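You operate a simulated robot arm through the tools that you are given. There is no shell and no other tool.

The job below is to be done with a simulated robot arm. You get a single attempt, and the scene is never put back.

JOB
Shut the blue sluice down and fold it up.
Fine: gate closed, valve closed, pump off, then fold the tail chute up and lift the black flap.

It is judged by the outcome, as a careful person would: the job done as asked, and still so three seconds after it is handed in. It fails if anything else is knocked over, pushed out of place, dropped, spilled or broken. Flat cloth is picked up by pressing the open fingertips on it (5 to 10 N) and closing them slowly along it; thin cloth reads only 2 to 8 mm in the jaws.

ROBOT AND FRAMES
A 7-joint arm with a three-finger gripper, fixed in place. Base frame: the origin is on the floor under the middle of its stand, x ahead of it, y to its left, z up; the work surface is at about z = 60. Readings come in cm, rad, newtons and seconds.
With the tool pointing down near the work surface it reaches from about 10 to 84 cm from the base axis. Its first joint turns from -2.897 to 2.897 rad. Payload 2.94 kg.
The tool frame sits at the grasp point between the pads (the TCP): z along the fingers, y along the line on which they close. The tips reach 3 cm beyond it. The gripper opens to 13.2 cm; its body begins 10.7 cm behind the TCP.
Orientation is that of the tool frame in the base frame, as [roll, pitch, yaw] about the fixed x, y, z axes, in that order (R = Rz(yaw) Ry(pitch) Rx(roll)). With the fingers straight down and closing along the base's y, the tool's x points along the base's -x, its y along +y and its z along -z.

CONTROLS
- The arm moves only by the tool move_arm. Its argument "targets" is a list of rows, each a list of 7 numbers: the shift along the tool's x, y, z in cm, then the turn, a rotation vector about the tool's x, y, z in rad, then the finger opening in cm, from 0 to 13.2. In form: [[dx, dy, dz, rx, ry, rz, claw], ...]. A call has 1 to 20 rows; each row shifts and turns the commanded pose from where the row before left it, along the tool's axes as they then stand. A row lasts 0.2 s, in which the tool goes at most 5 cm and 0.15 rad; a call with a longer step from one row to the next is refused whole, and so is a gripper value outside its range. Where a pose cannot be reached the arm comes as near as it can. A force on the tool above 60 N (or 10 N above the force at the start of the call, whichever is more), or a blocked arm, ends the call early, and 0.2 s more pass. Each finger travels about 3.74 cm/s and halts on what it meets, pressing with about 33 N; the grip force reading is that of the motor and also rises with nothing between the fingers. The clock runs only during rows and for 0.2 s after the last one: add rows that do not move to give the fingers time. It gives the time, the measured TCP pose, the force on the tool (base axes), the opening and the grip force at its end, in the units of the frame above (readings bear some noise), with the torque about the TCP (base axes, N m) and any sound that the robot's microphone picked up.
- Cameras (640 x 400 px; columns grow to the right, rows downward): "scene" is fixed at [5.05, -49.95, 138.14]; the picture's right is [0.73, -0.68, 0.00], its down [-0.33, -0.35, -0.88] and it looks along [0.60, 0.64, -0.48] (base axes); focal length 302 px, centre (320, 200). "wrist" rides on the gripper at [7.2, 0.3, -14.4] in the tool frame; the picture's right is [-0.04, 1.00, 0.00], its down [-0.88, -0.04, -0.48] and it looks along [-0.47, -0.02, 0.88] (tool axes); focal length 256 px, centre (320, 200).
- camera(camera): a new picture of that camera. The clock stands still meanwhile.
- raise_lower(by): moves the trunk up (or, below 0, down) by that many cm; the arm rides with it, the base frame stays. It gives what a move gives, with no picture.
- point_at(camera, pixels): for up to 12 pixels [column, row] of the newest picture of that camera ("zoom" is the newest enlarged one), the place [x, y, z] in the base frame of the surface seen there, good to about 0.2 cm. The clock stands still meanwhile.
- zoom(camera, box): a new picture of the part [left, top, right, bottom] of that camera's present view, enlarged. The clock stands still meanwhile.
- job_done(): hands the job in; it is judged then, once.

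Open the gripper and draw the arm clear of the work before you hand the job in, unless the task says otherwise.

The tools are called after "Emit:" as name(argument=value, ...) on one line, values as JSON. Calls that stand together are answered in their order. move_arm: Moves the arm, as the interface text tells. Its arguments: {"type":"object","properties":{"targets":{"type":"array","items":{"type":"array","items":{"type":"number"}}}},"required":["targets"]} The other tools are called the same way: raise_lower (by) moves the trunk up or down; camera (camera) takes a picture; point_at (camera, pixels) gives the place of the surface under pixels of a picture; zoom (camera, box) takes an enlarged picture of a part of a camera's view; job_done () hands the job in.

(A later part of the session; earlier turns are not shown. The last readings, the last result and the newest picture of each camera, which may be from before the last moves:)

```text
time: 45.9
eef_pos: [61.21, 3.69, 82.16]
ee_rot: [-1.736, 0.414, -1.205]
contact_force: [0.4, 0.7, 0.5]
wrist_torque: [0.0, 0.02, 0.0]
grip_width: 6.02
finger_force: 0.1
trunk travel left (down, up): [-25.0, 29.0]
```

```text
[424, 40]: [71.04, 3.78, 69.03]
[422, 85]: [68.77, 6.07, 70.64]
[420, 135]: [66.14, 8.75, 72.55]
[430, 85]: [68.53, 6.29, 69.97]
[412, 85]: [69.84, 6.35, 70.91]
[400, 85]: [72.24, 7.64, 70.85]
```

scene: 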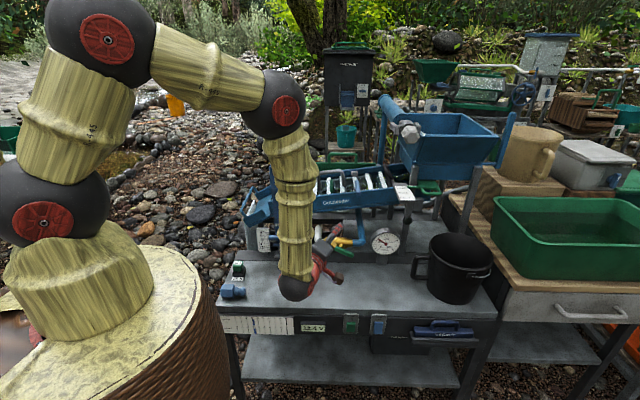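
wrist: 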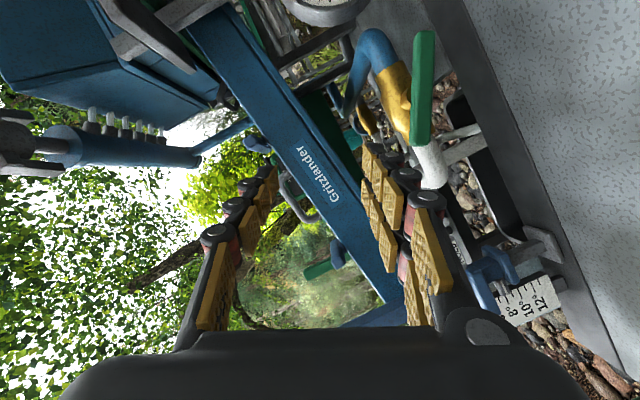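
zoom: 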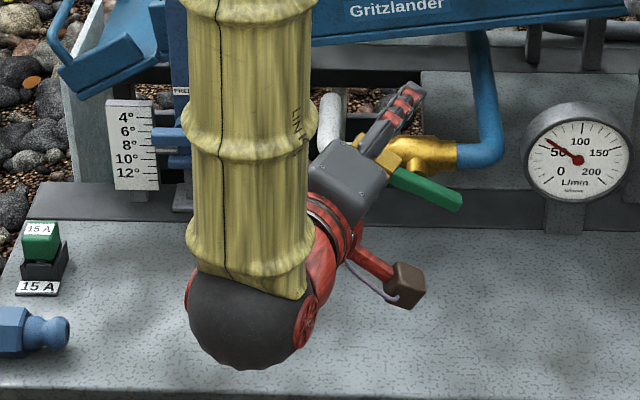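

Wrist ball has ample height. I lower to the pre-grasp pose 6 cm in front of the bar and look.

Emit:
move_arm(targets=[[1.42, 3.02, 0.447, 0, 0, 0, 6.0], [1.42, 3.02, 0.447, 0, 0, 0, 6.0], [1.42, 3.02, 0.447, 0, 0, 0, 6.0], [0, 0, 0, 0, 0, 0, 6.0]])

Emit:
camera(camera="wrist")

Emit:
zoom(camera="scene", box=[250, 200, 380, 310])

```text
time: 46.9
eef_pos: [61.22, 3.22, 72.07]
ee_rot: [-1.738, 0.413, -1.204]
contact_force: [-0.3, -0.3, 0.3]
wrist_torque: [0.02, -0.02, 0.02]
grip_width: 6.02
finger_force: 0.0
trunk travel left (down, up): [-25.0, 29.0]
```

```text
taken
```

wrist: 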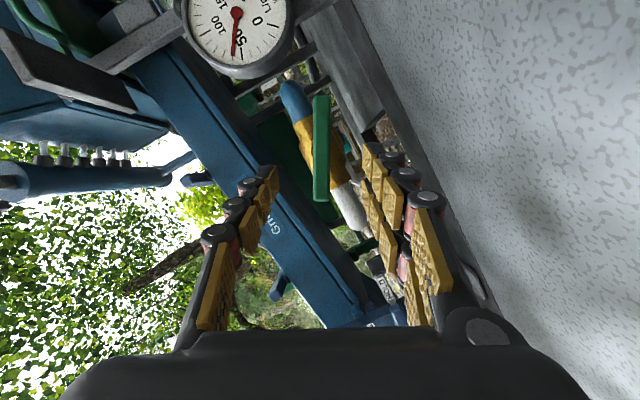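

```text
3.64 times, centred on (315, 255) of scene
```

zoom: 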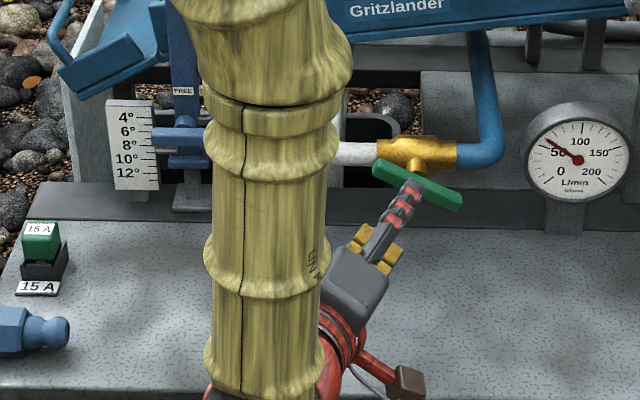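

The bar is centred between the jaws and parallel to them (column ~322, rows 95–200). I move forward 6 cm to straddle it.

Emit:
move_arm(targets=[[-0.025, 0.01, 1.0, 0, 0, 0, 6.0], [-0.025, 0.01, 1.0, 0, 0, 0, 6.0], [-0.025, 0.01, 1.0, 0, 0, 0, 6.0], [-0.025, 0.01, 1.0, 0, 0, 0, 6.0], [-0.025, 0.01, 1.0, 0, 0, 0, 6.0], [-0.025, 0.01, 0.9, 0, 0, 0, 6.0]])

Emit:
camera(camera="wrist")

Emit:
zoom(camera="wrist", box=[230, 60, 430, 260])

```text
time: 48.3
eef_pos: [66.34, 5.78, 71.15]
ee_rot: [-1.739, 0.413, -1.205]
contact_force: [-0.2, -0.7, -0.8]
wrist_torque: [0.04, -0.02, 0.05]
grip_width: 6.01
finger_force: 0.0
trunk travel left (down, up): [-25.0, 29.0]
```

```text
taken
```

wrist: 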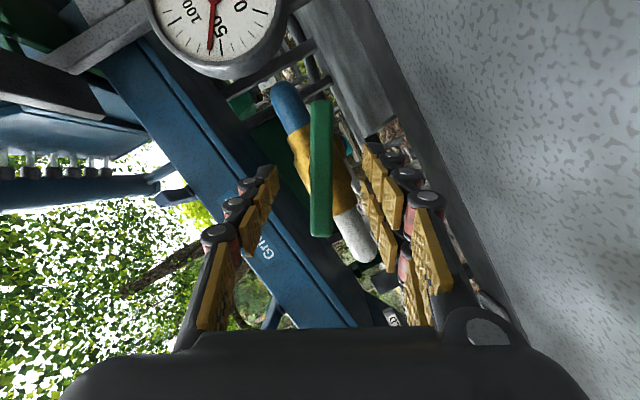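

```text
2.00 times, centred on (330, 160) of wrist
```

zoom: 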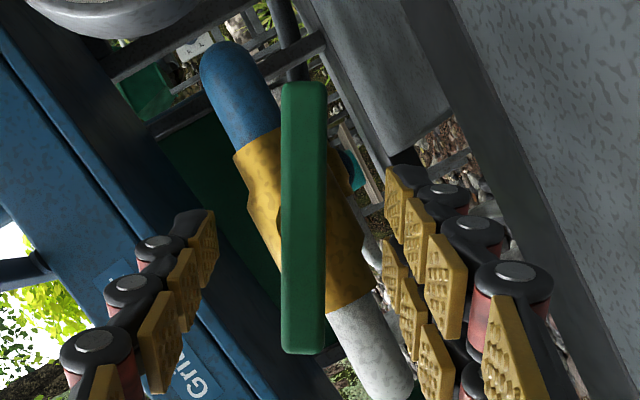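

Aligned: bar centre at about (304,216) in the zoom, between the tips at 215 and 383. I close on the bar.

Emit:
move_arm(targets=[[0, 0, 0, 0, 0, 0, 4.5], [0, 0, 0, 0, 0, 0, 3.0], [0, 0, 0, 0, 0, 0, 2.0], [0, 0, 0, 0, 0, 0, 1.2], [0, 0, 0, 0, 0, 0, 0.8], [0, 0, 0, 0, 0, 0, 0.8]])

Emit:
zoom(camera="wrist", box=[230, 60, 430, 260])

```text
time: 49.7
eef_pos: [66.39, 5.99, 71.18]
ee_rot: [-1.739, 0.413, -1.204]
contact_force: [-1.1, 1.6, -6.1]
wrist_torque: [-0.03, 0.13, 0.08]
grip_width: 1.59
finger_force: 33.9
trunk travel left (down, up): [-25.0, 29.0]
```

```text
2.00 times, centred on (330, 160) of wrist
```

zoom: 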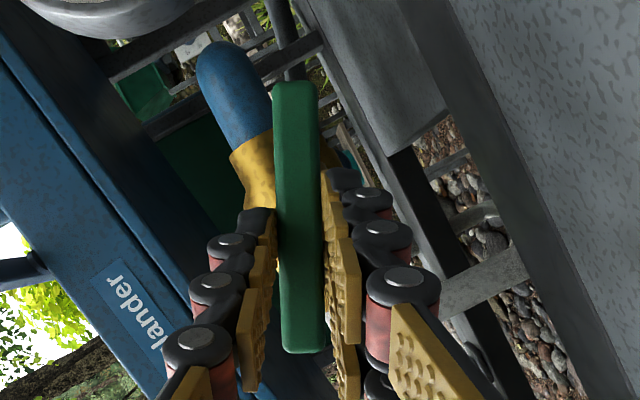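

Gripped at 1.59 cm. I rotate the tool about the valve stem axis, right end down, first half of the turn (~32°), and check force and flow gauge.

Emit:
move_arm(targets=[[-0.012, -0.149, -0.005, -0.0388, 0, 0.1066, 0.8], [-0.012, -0.149, -0.005, -0.0388, 0, 0.1066, 0.8], [-0.012, -0.149, -0.005, -0.0388, 0, 0.1066, 0.8], [-0.012, -0.149, -0.005, -0.0388, 0, 0.1066, 0.8], [-0.012, -0.149, -0.005, -0.0388, 0, 0.1066, 0.8]])

Emit:
camera(camera="wrist")

Emit:
zoom(camera="scene", box=[280, 200, 410, 300])

```text
time: 50.9
eef_pos: [66.78, 5.54, 71.64]
ee_rot: [-2.087, 0.921, -1.434]
contact_force: [3.1, 1.4, -19.2]
wrist_torque: [-0.38, 0.62, 0.19]
grip_width: 1.57
finger_force: 41.2
trunk travel left (down, up): [-25.0, 29.0]
```

```text
taken
```

wrist: 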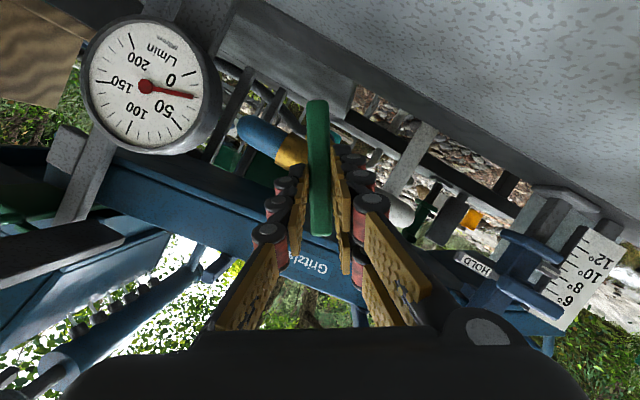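

```text
4.00 times, centred on (345, 250) of scene
```

zoom: 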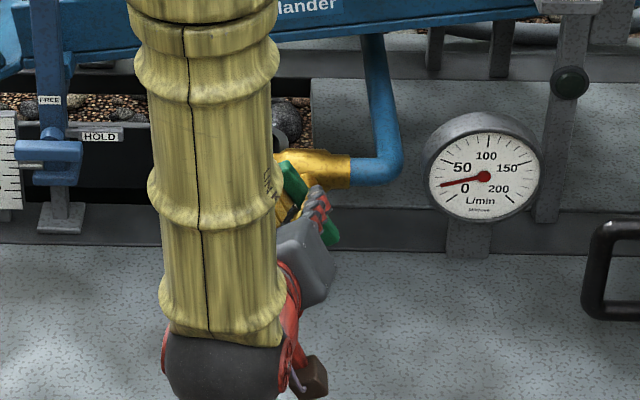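

Flow fell from 58 to about 25 L/min, so this direction closes the valve. I ease the height by 0.25 cm and turn the remaining ~33°.

Emit:
move_arm(targets=[[0.186, -0.015, 0.067, -0.0388, 0, 0.1066, 0.8], [-0.012, -0.149, -0.005, -0.0388, 0, 0.1066, 0.8], [-0.012, -0.149, -0.005, -0.0388, 0, 0.1066, 0.8], [-0.012, -0.149, -0.005, -0.0388, 0, 0.1066, 0.8], [-0.012, -0.149, -0.005, -0.0388, 0, 0.1066, 0.8]])

Emit:
camera(camera="wrist")

Emit:
zoom(camera="scene", box=[280, 200, 410, 300])

```text
time: 52.1
eef_pos: [67.11, 5.07, 71.85]
ee_rot: [3.116, 1.215, -2.415]
contact_force: [3.1, 5.2, -10.9]
wrist_torque: [-1.02, -0.36, 0.5]
grip_width: 1.59
finger_force: 42.4
trunk travel left (down, up): [-25.0, 29.0]
```

```text
taken
```

wrist: 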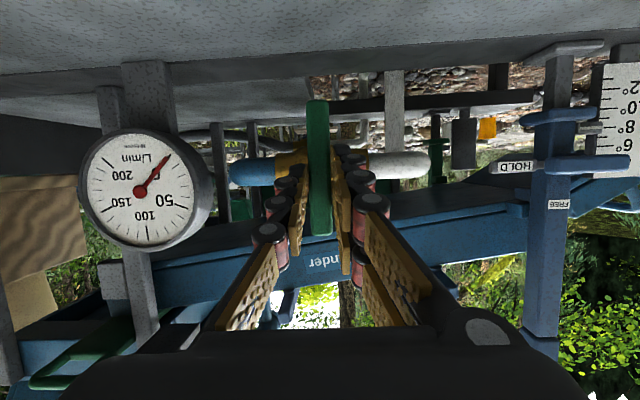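

```text
4.00 times, centred on (345, 250) of scene
```

zoom: 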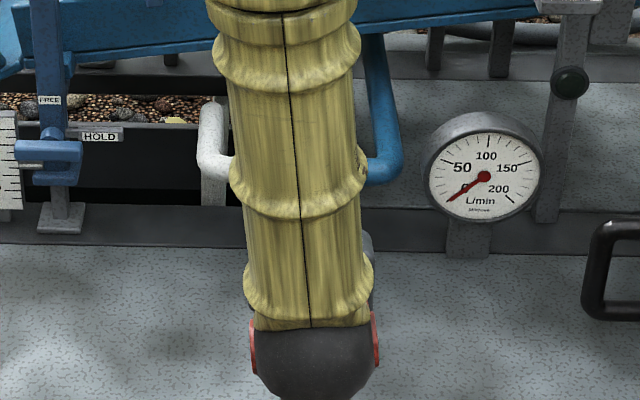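

Gauge needle is at 0. I add a small extra turn to make sure the valve is on its stop.

Emit:
move_arm(targets=[[-0.005, -0.066, -0.002, -0.0171, 0, 0.047, 0.8], [-0.005, -0.066, -0.002, -0.0171, 0, 0.047, 0.8]])

Emit:
zoom(camera="wrist", box=[60, 60, 440, 280])

Emit:
zoom(camera="scene", box=[365, 220, 405, 265])

```text
time: 52.7
eef_pos: [67.17, 5.02, 71.96]
ee_rot: [2.837, 1.198, -2.675]
contact_force: [1.4, 10.4, -9.0]
wrist_torque: [-1.4, -0.76, 0.78]
grip_width: 1.82
finger_force: 43.5
trunk travel left (down, up): [-25.0, 29.0]
```

```text
1.68 times, centred on (250, 170) of wrist
```

zoom: 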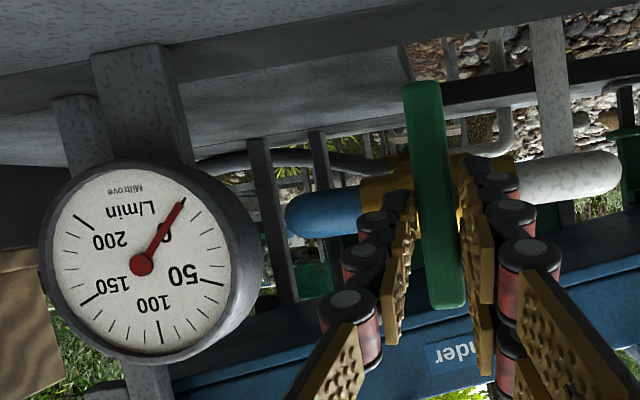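

```text
8.89 times, centred on (385, 242) of scene
```

zoom: 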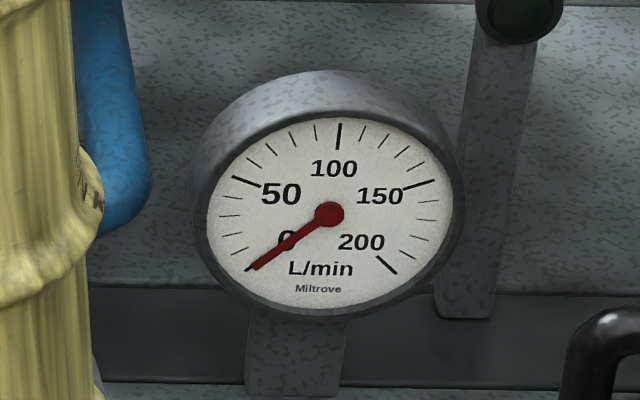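

Flow is 0 and the bar no longer follows (torque rising): valve closed on its stop. I open the jaws and retreat straight back.

Emit:
move_arm(targets=[[0, 0, 0, 0, 0, 0, 3.0], [0, 0, 0, 0, 0, 0, 4.5], [0, 0, 0, 0, 0, 0, 6.0], [0, 0, 0, 0, 0, 0, 7.0], [0, 0, 0, 0, 0, 0, 7.0]])

Emit:
camera(camera="wrist")

```text
time: 53.9
eef_pos: [67.18, 4.8, 71.94]
ee_rot: [2.837, 1.2, -2.676]
contact_force: [0.9, -0.3, 0.1]
wrist_torque: [0.0, 0.03, 0.04]
grip_width: 7.03
finger_force: 0.0
trunk travel left (down, up): [-25.0, 29.0]
```

```text
taken
```

wrist: 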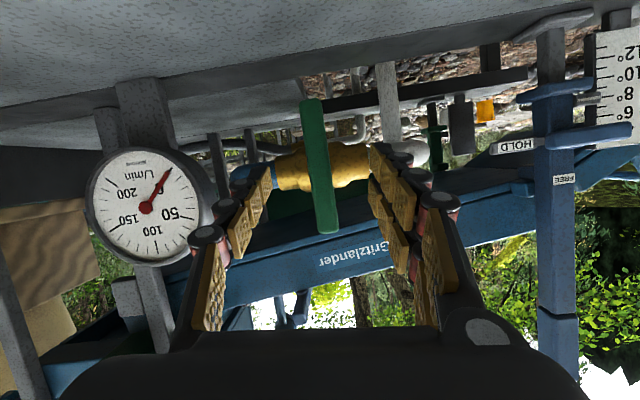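

The bar is free; flow stays 0. I retreat 10 cm along the tool axis, then inspect the pump rocker.

Emit:
move_arm(targets=[[0, 0, -1.0, 0, 0, 0, 7.0], [0, 0, -2.0, 0, 0, 0, 7.0], [0, 0, -2.5, 0, 0, 0, 7.0], [0, 0, -2.5, 0, 0, 0, 7.0], [0, 0, -2.5, 0, 0, 0, 7.0]])

Emit:
zoom(camera="scene", box=[330, 305, 402, 350])

Emit:
point_at(camera="zoom", pixels=[[187, 125], [187, 160], [187, 180], [187, 210], [187, 235], [155, 185], [222, 185], [235, 200], [130, 200], [430, 155], [430, 200], [430, 245]])

Emit:
camera(camera="scene")

```text
time: 55.1
eef_pos: [60.3, -2.02, 75.83]
ee_rot: [2.838, 1.202, -2.674]
contact_force: [0.3, -0.2, 0.0]
wrist_torque: [0.0, -0.02, 0.01]
grip_width: 7.02
finger_force: 0.1
trunk travel left (down, up): [-25.0, 29.0]
```

```text
8.89 times, centred on (366, 328) of scene
```

zoom: 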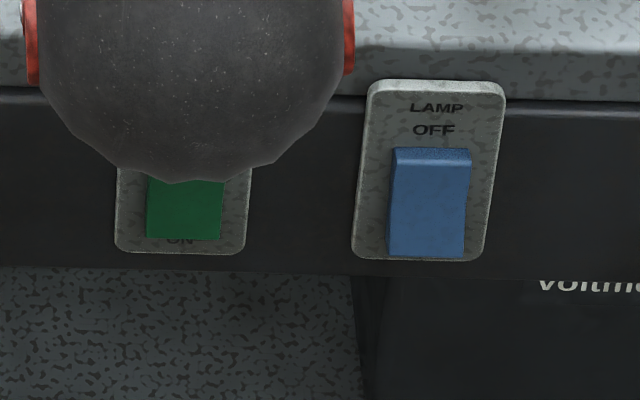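

```text
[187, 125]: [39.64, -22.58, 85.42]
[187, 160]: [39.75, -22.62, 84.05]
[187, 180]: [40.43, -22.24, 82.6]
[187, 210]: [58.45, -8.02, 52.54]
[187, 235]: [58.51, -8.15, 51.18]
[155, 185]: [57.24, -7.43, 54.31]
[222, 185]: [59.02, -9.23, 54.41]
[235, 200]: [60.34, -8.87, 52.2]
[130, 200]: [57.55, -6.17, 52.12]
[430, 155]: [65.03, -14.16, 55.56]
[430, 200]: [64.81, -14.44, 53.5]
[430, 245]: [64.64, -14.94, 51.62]
```

```text
taken
```

scene: 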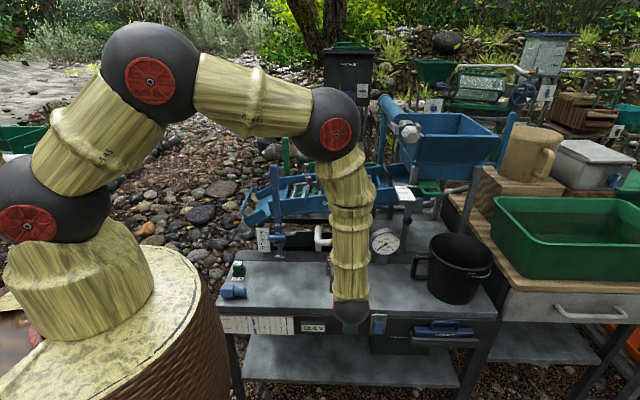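

Rocker state: the green PUMP rocker's top sticks out (p≈36.65 at z≈54.4, bottom 37.1) = ON; blue LAMP top is in = OFF. I must press the top of the green one. I back away, close the fingers, roll and tilt the tool 45° down toward the panel.

Emit:
move_arm(targets=[[0.64, -0.71, -3.56, 0, 0, 0, 5], [0.64, -0.71, -3.56, 0, 0, 0, 3], [0.64, -0.71, -3.56, 0, 0, 0, 1], [0.64, -0.71, -3.56, 0, 0, 0, 0], [0, 0, 0, 0, 0, -0.1428, 0], [0, 0, 0, 0, 0, -0.1428, 0], [0, 0, 0, 0, 0, -0.1428, 0], [0, 0, 0, 0, 0, -0.1428, 0], [0, 0, 0, 0, 0, -0.1428, 0], [0, 0, 0, 0, 0, -0.1428, 0], [0, 0, 0, 0, 0, -0.1428, 0], [0, 0, 0, 0, 0, -0.1428, 0], [0, 0, 0, 0, 0, -0.1428, 0], [0, 0, 0, 0, 0, -0.1428, 0], [0, 0, 0, 0, 0, -0.1428, 0], [0, 0, 0, -0.145, 0, 0, 0], [0, 0, 0, -0.145, 0, 0, 0], [0, 0, 0, -0.145, 0, 0, 0]])

Emit:
camera(camera="scene")

Emit:
camera(camera="wrist")

```text
time: 58.9
eef_pos: [52.08, -14.21, 77.77]
ee_rot: [-2.361, 0.108, -0.82]
contact_force: [-1.1, -0.3, -0.5]
wrist_torque: [0.0, -0.02, 0.0]
grip_width: 0.01
finger_force: 28.2
trunk travel left (down, up): [-25.0, 29.0]
```

```text
taken
```

scene: 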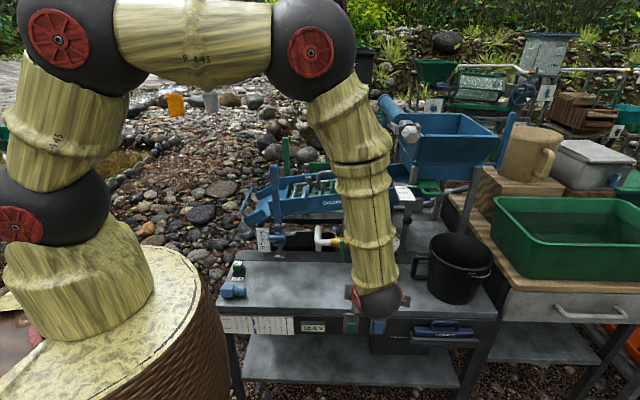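

```text
taken
```

wrist: 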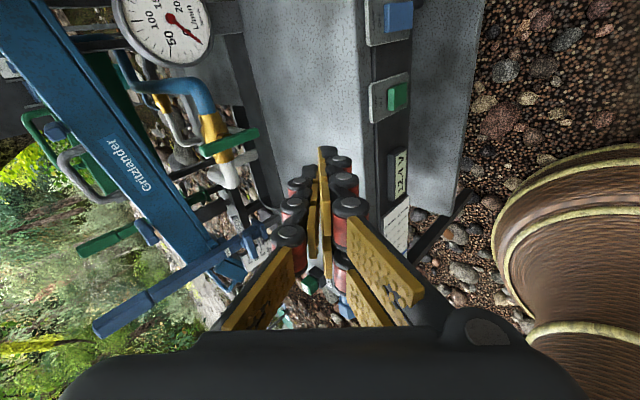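

The wrist view shows the green PUMP rocker at (398,97) and LAMP at (398,15). I zoom and measure the rocker and bench edge.

Emit:
zoom(camera="wrist", box=[340, 60, 440, 130])

Emit:
point_at(camera="wrist", pixels=[[391, 97], [398, 97], [406, 97], [391, 85], [391, 109], [375, 97], [364, 97], [358, 97], [415, 97], [340, 97]])

```text
5.71 times, centred on (390, 95) of wrist
```

zoom: 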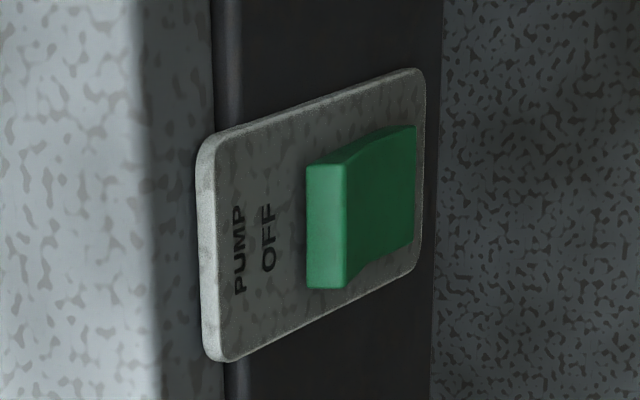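

```text
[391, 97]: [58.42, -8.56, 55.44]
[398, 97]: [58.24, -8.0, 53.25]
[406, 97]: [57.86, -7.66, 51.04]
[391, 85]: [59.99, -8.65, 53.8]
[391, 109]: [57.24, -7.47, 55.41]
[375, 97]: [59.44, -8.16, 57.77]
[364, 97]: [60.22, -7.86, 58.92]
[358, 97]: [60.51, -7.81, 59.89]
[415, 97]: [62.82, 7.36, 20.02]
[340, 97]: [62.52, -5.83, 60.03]
```

Rocker top edge at (58.4..57.2,-8.6..-7.5,55.4), no bench overhang in front of it. I move the closed tip to 2 cm in front of the upper half of the rocker.

Emit:
move_arm(targets=[[0.42, 2.32, 3.52, 0, 0, 0, 0], [0.42, 2.32, 3.52, 0, 0, 0, 0], [0.42, 2.32, 3.52, 0, 0, 0, 0], [0.42, 2.32, 3.52, 0, 0, 0, 0], [0.42, 2.32, 3.52, 0, 0, 0, 0], [0, 0, 0, 0, 0, 0, 0]])

Emit:
camera(camera="wrist")

Emit:
zoom(camera="wrist", box=[260, 80, 440, 220])

Emit:
zoom(camera="scene", box=[310, 260, 430, 370])

```text
time: 60.3
eef_pos: [54.96, -11.13, 56.99]
ee_rot: [-2.361, 0.109, -0.821]
contact_force: [0.0, -0.6, 0.3]
wrist_torque: [0.01, -0.01, -0.01]
grip_width: 0.0
finger_force: 28.2
trunk travel left (down, up): [-25.0, 29.0]
```

```text
taken
```

wrist: 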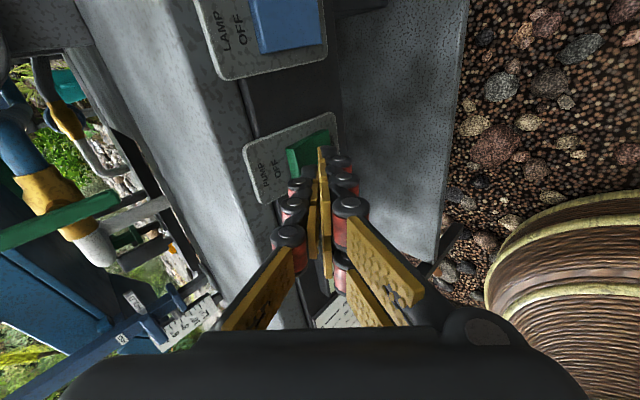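

```text
2.86 times, centred on (350, 150) of wrist
```

zoom: 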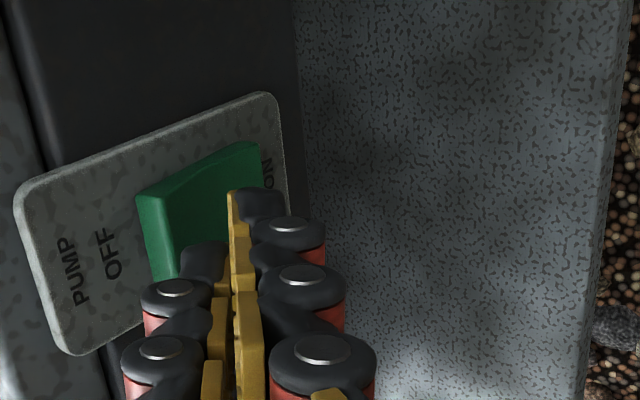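

```text
3.64 times, centred on (370, 315) of scene
```

zoom: 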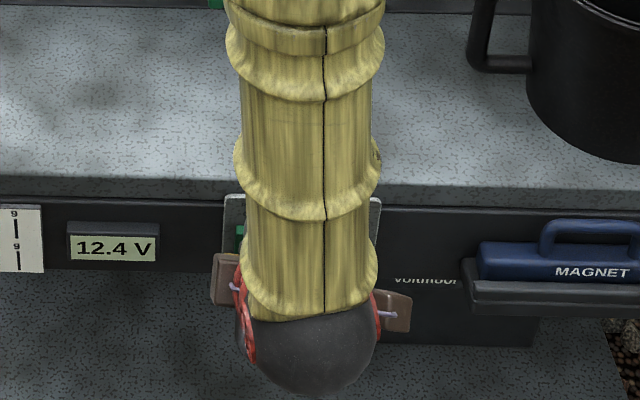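

The tip (z≈54.9) is slightly high since its upper edge leads; I lower it 0.6 cm, then push horizontally toward the panel in small steps.

Emit:
move_arm(targets=[[0.065, 0.42, 0.424, 0, 0, 0, 0], [0, -0.284, 0.281, 0, 0, 0, 0], [0, -0.284, 0.281, 0, 0, 0, 0], [0, -0.284, 0.281, 0, 0, 0, 0], [0, -0.213, 0.211, 0, 0, 0, 0], [0, -0.213, 0.211, 0, 0, 0, 0]])

Emit:
zoom(camera="wrist", box=[260, 80, 440, 220])

```text
time: 61.7
eef_pos: [56.27, -9.96, 56.45]
ee_rot: [-2.362, 0.108, -0.821]
contact_force: [0.2, -0.9, -0.4]
wrist_torque: [0.0, 0.0, 0.0]
grip_width: 0.0
finger_force: 28.4
trunk travel left (down, up): [-25.0, 29.0]
```

```text
2.86 times, centred on (350, 150) of wrist
```

zoom: 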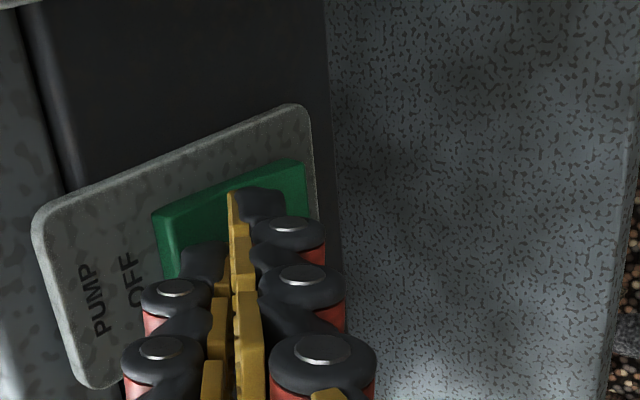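

No contact yet. I continue pushing in 0.3 cm steps.

Emit:
move_arm(targets=[[0, -0.213, 0.211, 0, 0, 0, 0], [0, -0.213, 0.211, 0, 0, 0, 0], [0, -0.213, 0.211, 0, 0, 0, 0]])

Emit:
zoom(camera="wrist", box=[260, 80, 440, 220])

```text
time: 62.7
eef_pos: [56.56, -9.62, 56.38]
ee_rot: [-2.367, 0.113, -0.825]
contact_force: [-34.6, -37.4, 23.6]
wrist_torque: [0.1, -0.02, 0.23]
grip_width: 0.0
finger_force: 28.5
trunk travel left (down, up): [-25.0, 29.0]
stopped in row 3: the force on the tool passed its limit at 63 N (the readings are from after the stop); the commanded pose is now the measured one
```

```text
2.86 times, centred on (350, 150) of wrist
```

zoom: 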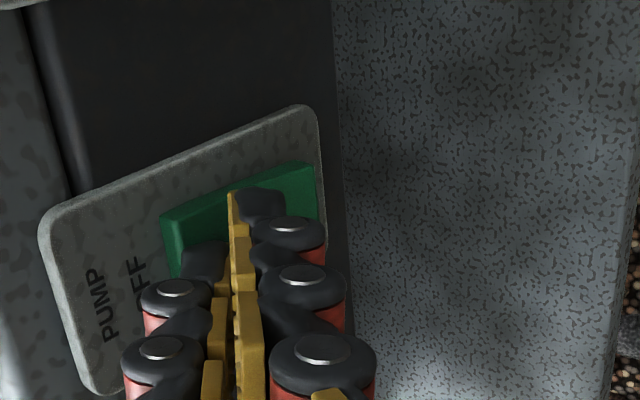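

63 N with no rocker motion: contact was at z≈54.3, too close to its pivot. I back off 0.8 cm, raise 0.8 cm, and press again nearer the top edge.

Emit:
move_arm(targets=[[0, 0.284, -0.281, 0, 0, 0, 0], [0, 0.284, -0.281, 0, 0, 0, 0], [-0.086, -0.56, -0.565, 0, 0, 0, 0], [0, 0, 0, 0, 0, 0, 0]])

Emit:
zoom(camera="wrist", box=[260, 80, 440, 220])

Emit:
point_at(camera="zoom", pixels=[[165, 230], [200, 215], [180, 250], [215, 205], [300, 185], [280, 175]])

```text
time: 63.7
eef_pos: [56.06, -9.89, 57.08]
ee_rot: [-2.368, 0.11, -0.823]
contact_force: [1.3, 0.3, 0.1]
wrist_torque: [0.02, -0.02, 0.02]
grip_width: 0.0
finger_force: 28.8
trunk travel left (down, up): [-25.0, 29.0]
```

```text
2.86 times, centred on (350, 150) of wrist
```

zoom: 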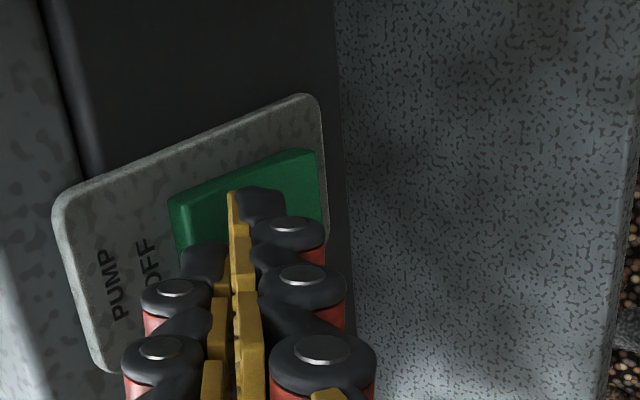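

```text
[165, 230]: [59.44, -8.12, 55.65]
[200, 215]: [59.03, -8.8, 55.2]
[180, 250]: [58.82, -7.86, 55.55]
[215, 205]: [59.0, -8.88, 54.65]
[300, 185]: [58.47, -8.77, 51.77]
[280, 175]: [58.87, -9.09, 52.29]
```

The measured rocker now has its top in (p≈37.0–37.5) and bottom out (p≈36.6): it has flipped. I back away and verify visually.

Emit:
move_arm(targets=[[0, 0.7, -0.7, 0, 0, 0, 0], [0, 1.4, -1.4, 0, 0, 0, 0], [0, 1.4, -1.4, 0, 0, 0, 0], [-0.3, -0.5, -3.5, 0, 0, 0, 0], [-0.3, -1.0, -4.0, 0, 0, 0, 0], [-0.3, -1.0, -4.0, 0, 0, 0, 0]])

Emit:
camera(camera="wrist")

Emit:
zoom(camera="wrist", box=[300, 40, 440, 140])

Emit:
zoom(camera="scene", box=[300, 270, 420, 350])

```text
time: 65.1
eef_pos: [47.97, -17.67, 67.3]
ee_rot: [-2.366, 0.113, -0.821]
contact_force: [-0.6, 0.1, -0.6]
wrist_torque: [0.01, -0.05, -0.02]
grip_width: 0.0
finger_force: 28.9
trunk travel left (down, up): [-25.0, 29.0]
```

```text
taken
```

wrist: 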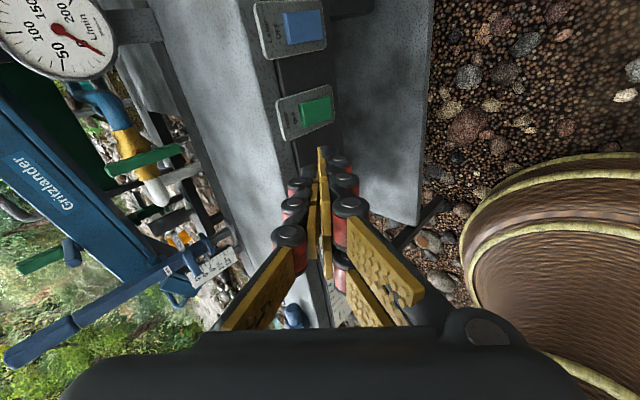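

```text
4.00 times, centred on (370, 90) of wrist
```

zoom: 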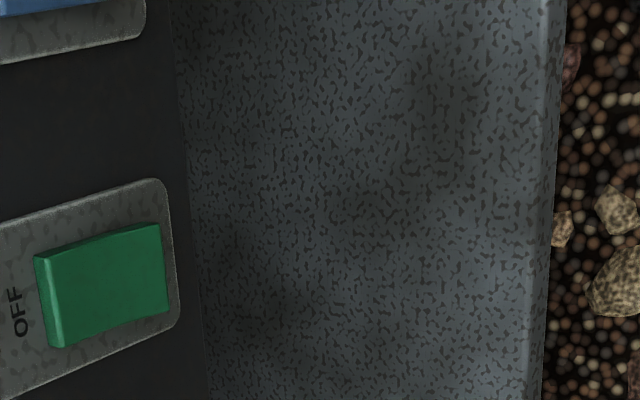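

```text
5.00 times, centred on (360, 310) of scene
```

zoom: 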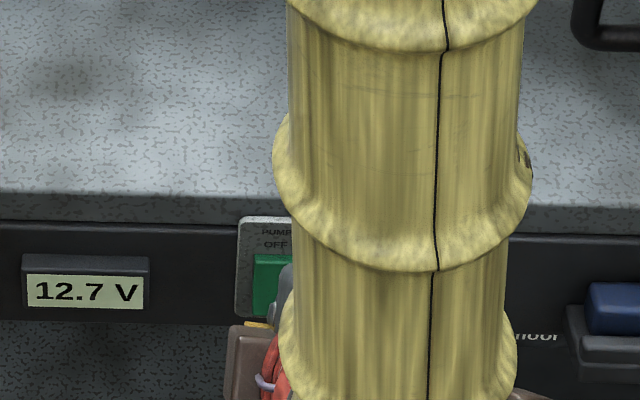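

Pump is off: rocker now matches the LAMP's OFF shape and the voltmeter rose from 12.4 to 12.7 V. Next the tail chute; I lift the arm clear first.

Emit:
move_arm(targets=[[-0.914, -3.28, -3.36, 0, 0, 0, 0], [-0.914, -3.28, -3.36, 0, 0, 0, 0], [-0.914, -3.28, -3.36, 0, 0, 0, 0], [-0.914, -3.28, -3.36, 0, 0, 0, 0], [-0.914, -3.28, -3.36, 0, 0, 0, 0], [-0.914, -3.28, -3.36, 0, 0, 0, 0], [-0.914, -3.28, -3.36, 0, 0, 0, 0], [-0.914, -3.28, -3.36, 0, 0, 0, 0], [-0.914, -3.28, -3.36, 0, 0, 0, 0], [-0.914, -3.28, -3.36, 0, 0, 0, 0]])

Emit:
move_arm(targets=[[0, 0, 0, -0.0438, 0.057, 0.1197, 2], [0, 0, 0, -0.0438, 0.057, 0.1197, 4], [0, 0, 0, -0.0438, 0.057, 0.1197, 6], [0, 0, 0, -0.0438, 0.057, 0.1197, 7], [0, 0, 0, -0.0438, 0.057, 0.1197, 7], [0, 0, 0, -0.0438, 0.057, 0.1197, 7], [0, 0, 0, -0.0438, 0.057, 0.1197, 7], [0, 0, 0, -0.0438, 0.057, 0.1197, 7], [0, 0, 0, -0.0438, 0.057, 0.1197, 7], [0, 0, 0, -0.0438, 0.057, 0.1197, 7], [0, 0, 0, -0.0438, 0.057, 0.1197, 7], [0, 0, 0, -0.0438, 0.057, 0.1197, 7]])

Emit:
camera(camera="scene")

Emit:
camera(camera="wrist")

```text
time: 67.3
eef_pos: [45.35, -14.98, 114.8]
ee_rot: [-2.367, 0.111, -0.822]
contact_force: [0.2, -0.6, 0.4]
wrist_torque: [0.04, 0.03, -0.02]
grip_width: 0.0
finger_force: 28.6
trunk travel left (down, up): [-25.0, 29.0]
```

```text
time: 69.9
eef_pos: [42.28, -15.08, 110.12]
ee_rot: [3.135, 0.199, -2.348]
contact_force: [0.6, -0.6, 0.0]
wrist_torque: [0.02, 0.03, 0.02]
grip_width: 6.99
finger_force: 0.0
out of reach, approached as far as the arm can: row 9, 10, 11, 12
trunk travel left (down, up): [-25.0, 29.0]
```

```text
taken
```

scene: 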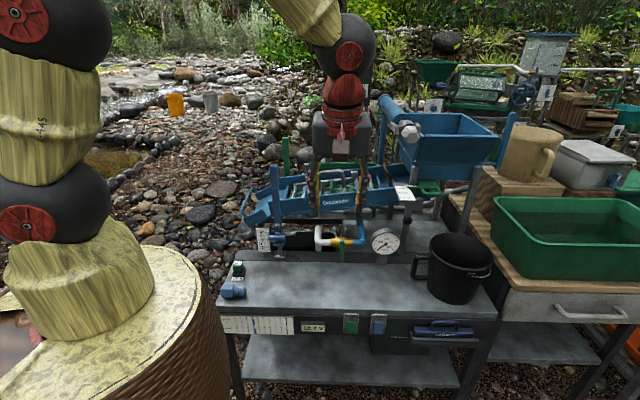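

```text
taken
```

wrist: 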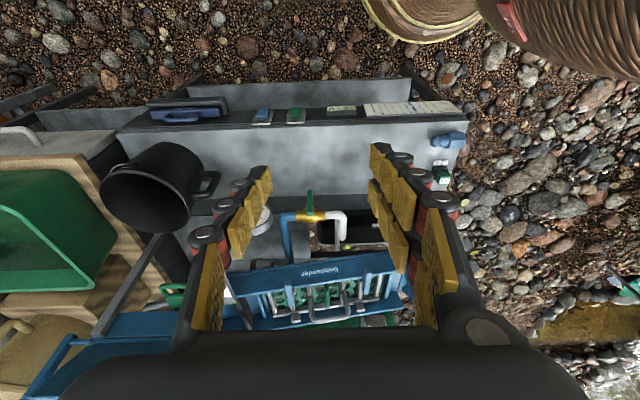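

The arm ended close-in but the wrist view gives a good overview: valve bar vertical, gauge, sluice. I now move over the tail chute at height ~105, clear of the blue post (top z≈97.6).

Emit:
move_arm(targets=[[-3.67, 2.65, 0.3, 0, 0, 0, 7], [-3.67, 2.65, 0.3, 0, 0, 0, 7], [-3.67, 2.65, 0.3, 0, 0, 0, 7], [-3.67, 2.65, 0.3, 0, 0, 0, 7], [-3.67, 2.65, 0.3, 0, 0, 0, 7], [-3.67, 2.65, 0.3, 0, 0, 0, 7], [-3.67, 2.65, 0.3, 0, 0, 0, 7], [-3.67, 2.65, 0.3, 0, 0, 0, 7], [-3.67, 2.65, 0.3, 0, 0, 0, 7], [-3.67, 2.65, 0.3, 0, 0, 0, 7], [-3.67, 2.65, 0.3, 0, 0, 0, 7], [-3.67, 2.65, 0.3, 0, 0, 0, 7], [-3.67, 2.65, 0.3, 0, 0, 0, 7], [-3.67, 2.65, 0.3, 0, 0, 0, 7], [-3.67, 2.65, 0.3, 0, 0, 0, 7]])

Emit:
camera(camera="scene")

Emit:
camera(camera="wrist")

```text
time: 73.1
eef_pos: [43.23, 28.17, 93.22]
ee_rot: [3.135, 0.261, -2.344]
contact_force: [0.2, -1.1, 0.0]
wrist_torque: [0.08, -0.03, -0.02]
grip_width: 7.0
finger_force: 0.0
out of reach, approached as far as the arm can: row 2, 3, 4, 5, 6, 7, 8, 9, 10, 11, 12, 13, 14, 15
trunk travel left (down, up): [-25.0, 29.0]
```

```text
taken
```

scene: 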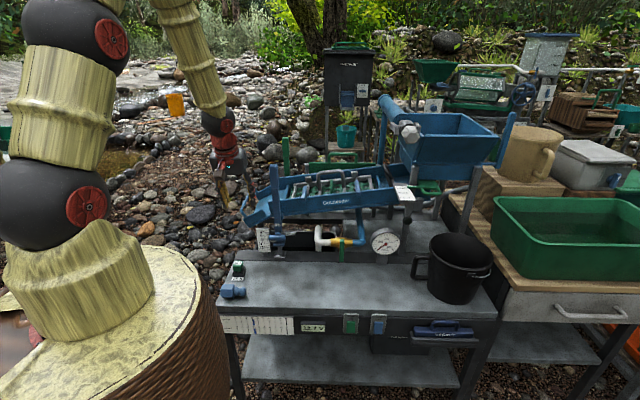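

```text
taken
```

wrist: 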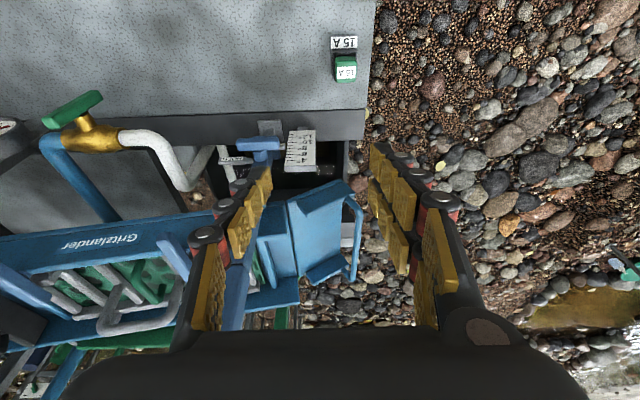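

The tool-down pose at that height was out of reach, so the arm stopped at (43,28,93). I send one stationary row to learn whether the commanded pose is still the unreachable one.

Emit:
move_arm(targets=[[0, 0, 0, 0, 0, 0, 7]])

```text
time: 73.5
eef_pos: [43.24, 28.02, 93.16]
ee_rot: [3.134, 0.26, -2.347]
contact_force: [-0.7, -0.3, 0.3]
wrist_torque: [0.02, 0.02, 0.0]
grip_width: 7.0
finger_force: 0.1
trunk travel left (down, up): [-25.0, 29.0]
```

The commanded pose equals the reached pose now. I move outward and tailward toward (52,48,95), away from the post.

Emit:
move_arm(targets=[[-3.37, 1.28, 0.59, 0, 0, 0, 7], [-3.37, 1.28, 0.59, 0, 0, 0, 7], [-3.37, 1.28, 0.59, 0, 0, 0, 7], [-3.37, 1.28, 0.59, 0, 0, 0, 7], [-3.37, 1.28, 0.59, 0, 0, 0, 7], [-3.37, 1.28, 0.59, 0, 0, 0, 7]])

Emit:
camera(camera="wrist")

Emit:
camera(camera="scene")

```text
time: 74.9
eef_pos: [52.23, 41.01, 95.69]
ee_rot: [-2.942, 0.461, -2.189]
contact_force: [-2.0, -1.5, -1.5]
wrist_torque: [0.16, -0.12, -0.07]
grip_width: 7.0
finger_force: 0.0
out of reach, approached as far as the arm can: row 1, 2, 4, 5, 6
trunk travel left (down, up): [-25.0, 29.0]
```

```text
taken
```

wrist: 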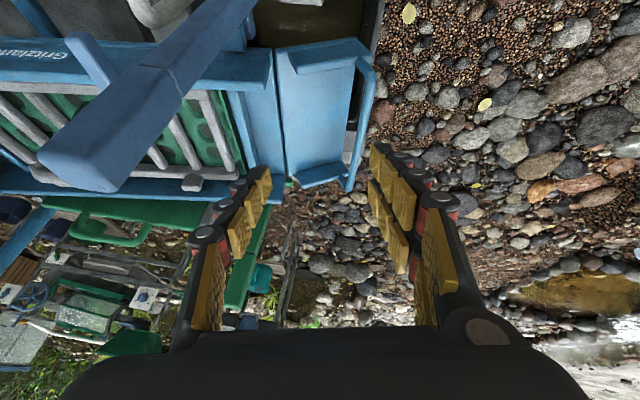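

```text
taken
```

scene: 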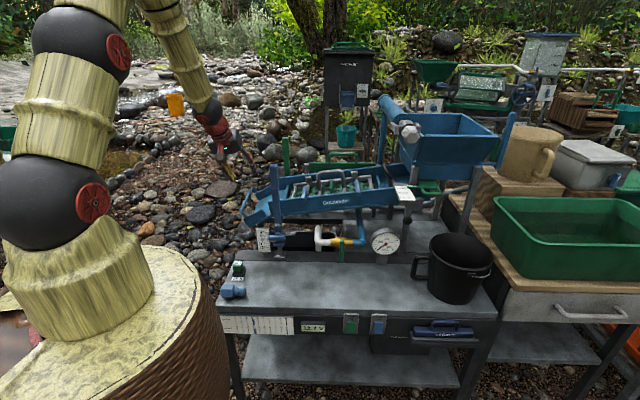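

The arm keeps hitting a joint limit here. I measure its own links in the picture to understand the posture.

Emit:
point_at(camera="scene", pixels=[[93, 199], [118, 50], [30, 200], [50, 40], [212, 112], [185, 60], [222, 145], [150, 5], [70, 120], [60, 270]])

Emit:
zoom(camera="scene", box=[0, 0, 320, 250])

```text
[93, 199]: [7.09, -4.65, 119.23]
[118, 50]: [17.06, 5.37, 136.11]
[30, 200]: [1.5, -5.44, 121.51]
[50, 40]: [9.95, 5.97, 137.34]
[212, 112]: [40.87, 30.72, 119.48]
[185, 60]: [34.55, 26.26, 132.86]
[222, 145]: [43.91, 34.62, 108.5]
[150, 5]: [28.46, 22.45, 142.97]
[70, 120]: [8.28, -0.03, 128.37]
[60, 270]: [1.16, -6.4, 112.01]
```

```text
1.60 times, centred on (160, 125) of scene
```

zoom: 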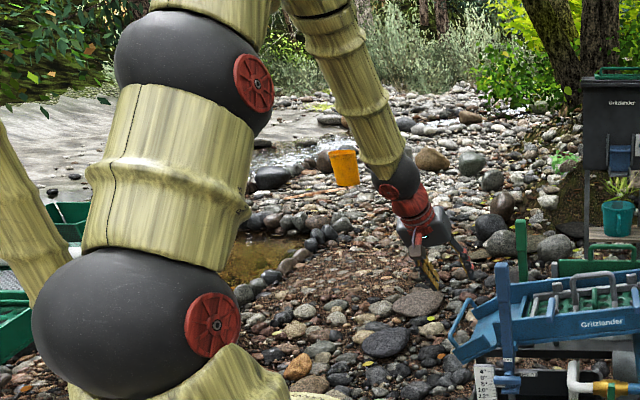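

The tool is nearly aligned with the forearm (a wrist singularity), which explains the stalls. I bend the tool outward in the arm's own plane (azimuth 38°, 55° from vertical) to get away from it.

Emit:
move_arm(targets=[[0, 0, 0, -0.001, -0.1175, 0.0673, 7], [0, 0, 0, -0.001, -0.1175, 0.0673, 7], [0, 0, 0, -0.001, -0.1175, 0.0673, 7], [0, 0, 0, -0.001, -0.1175, 0.0673, 7], [0, 0, 0, 0, 0, 0, 7]])

Emit:
camera(camera="wrist")

Emit:
camera(camera="scene")

```text
time: 76.1
eef_pos: [52.1, 39.89, 95.01]
ee_rot: [-3.013, 0.559, -2.445]
contact_force: [-0.3, 0.0, 0.1]
wrist_torque: [0.0, -0.01, 0.0]
grip_width: 6.99
finger_force: 0.1
out of reach, approached as far as the arm can: row 1, 2, 3, 4
trunk travel left (down, up): [-25.0, 29.0]
```

```text
taken
```

wrist: 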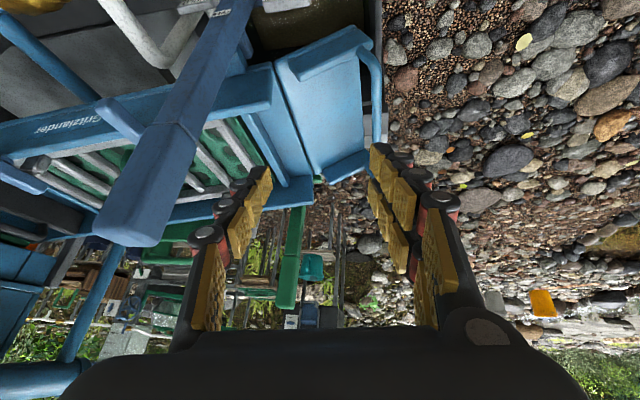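

```text
taken
```

scene: 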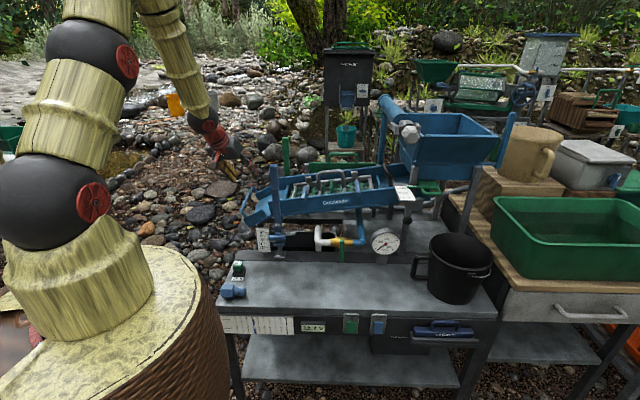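

It is moving the right way (pitch 0.56). I continue pitching outward and correct the roll.

Emit:
move_arm(targets=[[0, 0, 0, 0, -0.12, 0, 7], [0, 0, 0, 0, -0.12, 0, 7], [0, 0, 0, 0, -0.12, 0, 7], [0, 0, 0, 0, -0.05, 0, 7]])

```text
time: 77.1
eef_pos: [50.25, 40.14, 96.2]
ee_rot: [-2.94, 0.965, -2.357]
contact_force: [-0.5, 0.3, 0.4]
wrist_torque: [-0.01, 0.0, -0.01]
grip_width: 6.99
finger_force: 0.1
out of reach, approached as far as the arm can: row 3, 4
trunk travel left (down, up): [-25.0, 29.0]
```

Still flagged in some rows. I check the arm links' positions again to see the elbow swivel.

Emit:
camera(camera="scene")

Emit:
zoom(camera="scene", box=[0, 0, 260, 260])

```text
taken
```

scene: 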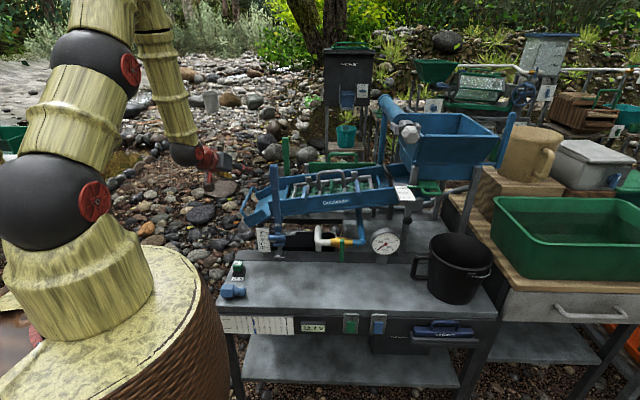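

```text
1.54 times, centred on (130, 130) of scene
```

zoom: 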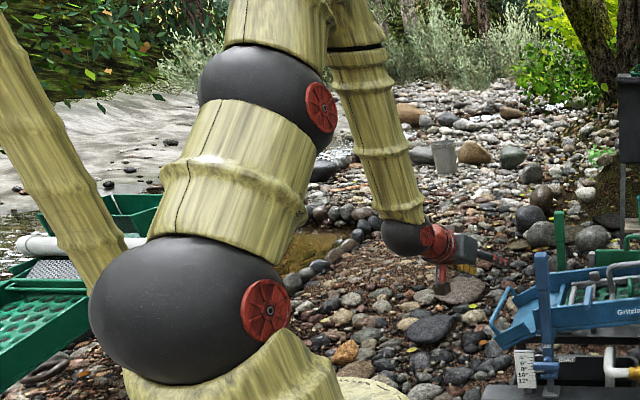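

I test a small outward move along the tool's forward direction at this bend to see whether it is still limited.

Emit:
move_arm(targets=[[0, 0, 2.0, 0, 0, 0, 7], [0, 0, 2.0, 0, 0, 0, 7]])

Emit:
move_arm(targets=[[0, 0, 0, 0, 0, 0.1, 7]])

Emit:
move_arm(targets=[[0, 0, 0, 0, 0, -0.1, 7]])

```text
time: 77.7
eef_pos: [51.86, 41.45, 94.9]
ee_rot: [-2.94, 0.964, -2.355]
contact_force: [0.9, 0.0, 0.7]
wrist_torque: [-0.04, 0.02, -0.01]
grip_width: 7.03
finger_force: 0.0
out of reach, approached as far as the arm can: row 1
trunk travel left (down, up): [-25.0, 29.0]
```

```text
time: 78.1
eef_pos: [51.55, 41.74, 94.83]
ee_rot: [-3.023, 0.976, -2.452]
contact_force: [-0.2, -0.1, 0.0]
wrist_torque: [0.02, 0.01, 0.0]
grip_width: 7.0
finger_force: 0.0
out of reach, approached as far as the arm can: row 1
trunk travel left (down, up): [-25.0, 29.0]
```

```text
time: 78.5
eef_pos: [51.53, 41.82, 94.94]
ee_rot: [-2.944, 0.965, -2.354]
contact_force: [-0.3, -0.4, 0.3]
wrist_torque: [0.0, -0.04, 0.0]
grip_width: 6.98
finger_force: 0.0
trunk travel left (down, up): [-25.0, 29.0]
```

The limit is in the + roll direction only (wrist roll near its end). I roll the tool −180° (camera to the outer side), which keeps the same closing line and gives plenty of travel.

Emit:
move_arm(targets=[[0, 0, 0, 0, 0, -0.148, 7], [0, 0, 0, 0, 0, -0.148, 7], [0, 0, 0, 0, 0, -0.148, 7], [0, 0, 0, 0, 0, -0.148, 7], [0, 0, 0, 0, 0, -0.148, 7], [0, 0, 0, 0, 0, -0.148, 7], [0, 0, 0, 0, 0, -0.148, 7], [0, 0, 0, 0, 0, -0.148, 7], [0, 0, 0, 0, 0, -0.148, 7], [0, 0, 0, 0, 0, -0.148, 7], [0, 0, 0, 0, 0, -0.148, 7], [0, 0, 0, 0, 0, -0.148, 7], [0, 0, 0, 0, 0, -0.148, 7], [0, 0, 0, 0, 0, -0.148, 7], [0, 0, 0, 0, 0, -0.148, 7], [0, 0, 0, 0, 0, -0.148, 7], [0, 0, 0, 0, 0, -0.148, 7], [0, 0, 0, 0, 0, -0.148, 7], [0, 0, 0, 0, 0, -0.148, 7], [0, 0, 0, 0, 0, -0.148, 7]])

Emit:
camera(camera="wrist")

Emit:
camera(camera="scene")

```text
time: 82.7
eef_pos: [51.58, 41.67, 94.94]
ee_rot: [-3.075, -0.977, 0.47]
contact_force: [0.2, 0.1, 0.1]
wrist_torque: [-0.01, 0.01, -0.01]
grip_width: 6.98
finger_force: 0.0
trunk travel left (down, up): [-25.0, 29.0]
```

```text
taken
```

wrist: 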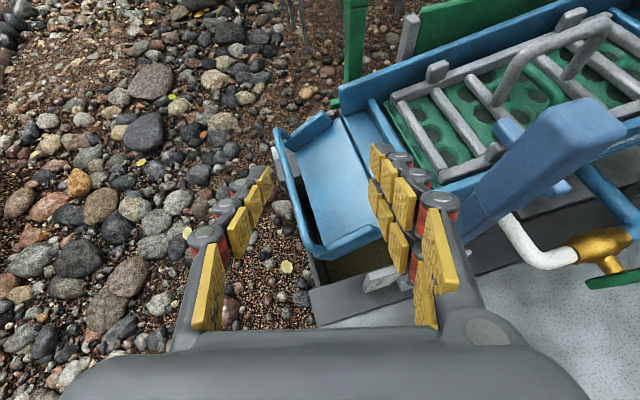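

```text
taken
```

scene: 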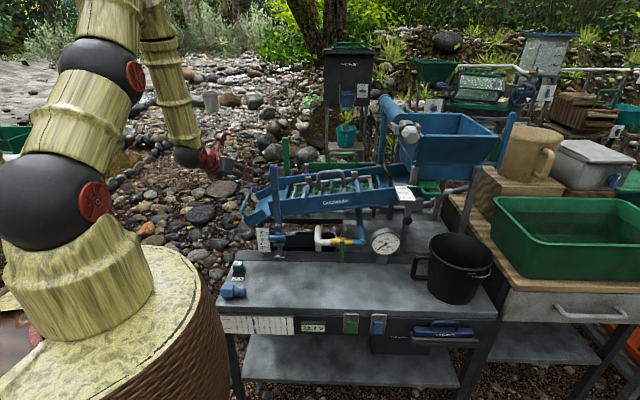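

Now the wrist view is upright: the chute with its blue U-handle at (300,190), the post at (560,150). I zoom in and measure the chute and handle.

Emit:
zoom(camera="wrist", box=[250, 90, 450, 270])

Emit:
point_at(camera="wrist", pixels=[[278, 133], [277, 140], [284, 165], [293, 195], [303, 225], [312, 252], [320, 255], [380, 235], [330, 116], [335, 120], [342, 118], [365, 190]])

Emit:
point_at(camera="wrist", pixels=[[330, 160], [350, 200], [310, 170], [355, 150], [375, 140], [385, 180], [340, 240], [360, 240], [290, 140], [310, 125], [395, 140], [580, 120]])

```text
2.22 times, centred on (350, 180) of wrist
```

zoom: 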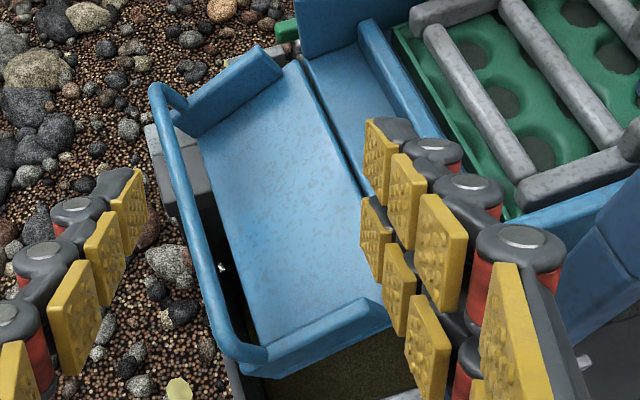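

```text
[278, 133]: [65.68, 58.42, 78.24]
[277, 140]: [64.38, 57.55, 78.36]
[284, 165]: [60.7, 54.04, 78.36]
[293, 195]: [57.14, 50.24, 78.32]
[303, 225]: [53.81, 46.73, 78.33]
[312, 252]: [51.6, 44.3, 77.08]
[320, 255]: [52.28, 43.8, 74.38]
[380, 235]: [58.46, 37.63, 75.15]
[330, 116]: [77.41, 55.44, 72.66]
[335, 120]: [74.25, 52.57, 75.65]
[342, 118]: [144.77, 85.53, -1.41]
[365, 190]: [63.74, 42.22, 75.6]
```

```text
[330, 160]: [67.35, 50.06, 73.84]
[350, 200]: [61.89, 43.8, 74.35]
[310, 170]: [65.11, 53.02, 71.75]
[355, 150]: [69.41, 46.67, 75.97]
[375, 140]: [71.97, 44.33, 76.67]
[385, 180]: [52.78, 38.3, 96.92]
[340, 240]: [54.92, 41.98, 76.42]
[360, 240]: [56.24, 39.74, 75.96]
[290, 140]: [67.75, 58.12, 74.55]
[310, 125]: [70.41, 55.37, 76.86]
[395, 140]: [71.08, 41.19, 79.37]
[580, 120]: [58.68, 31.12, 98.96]
```

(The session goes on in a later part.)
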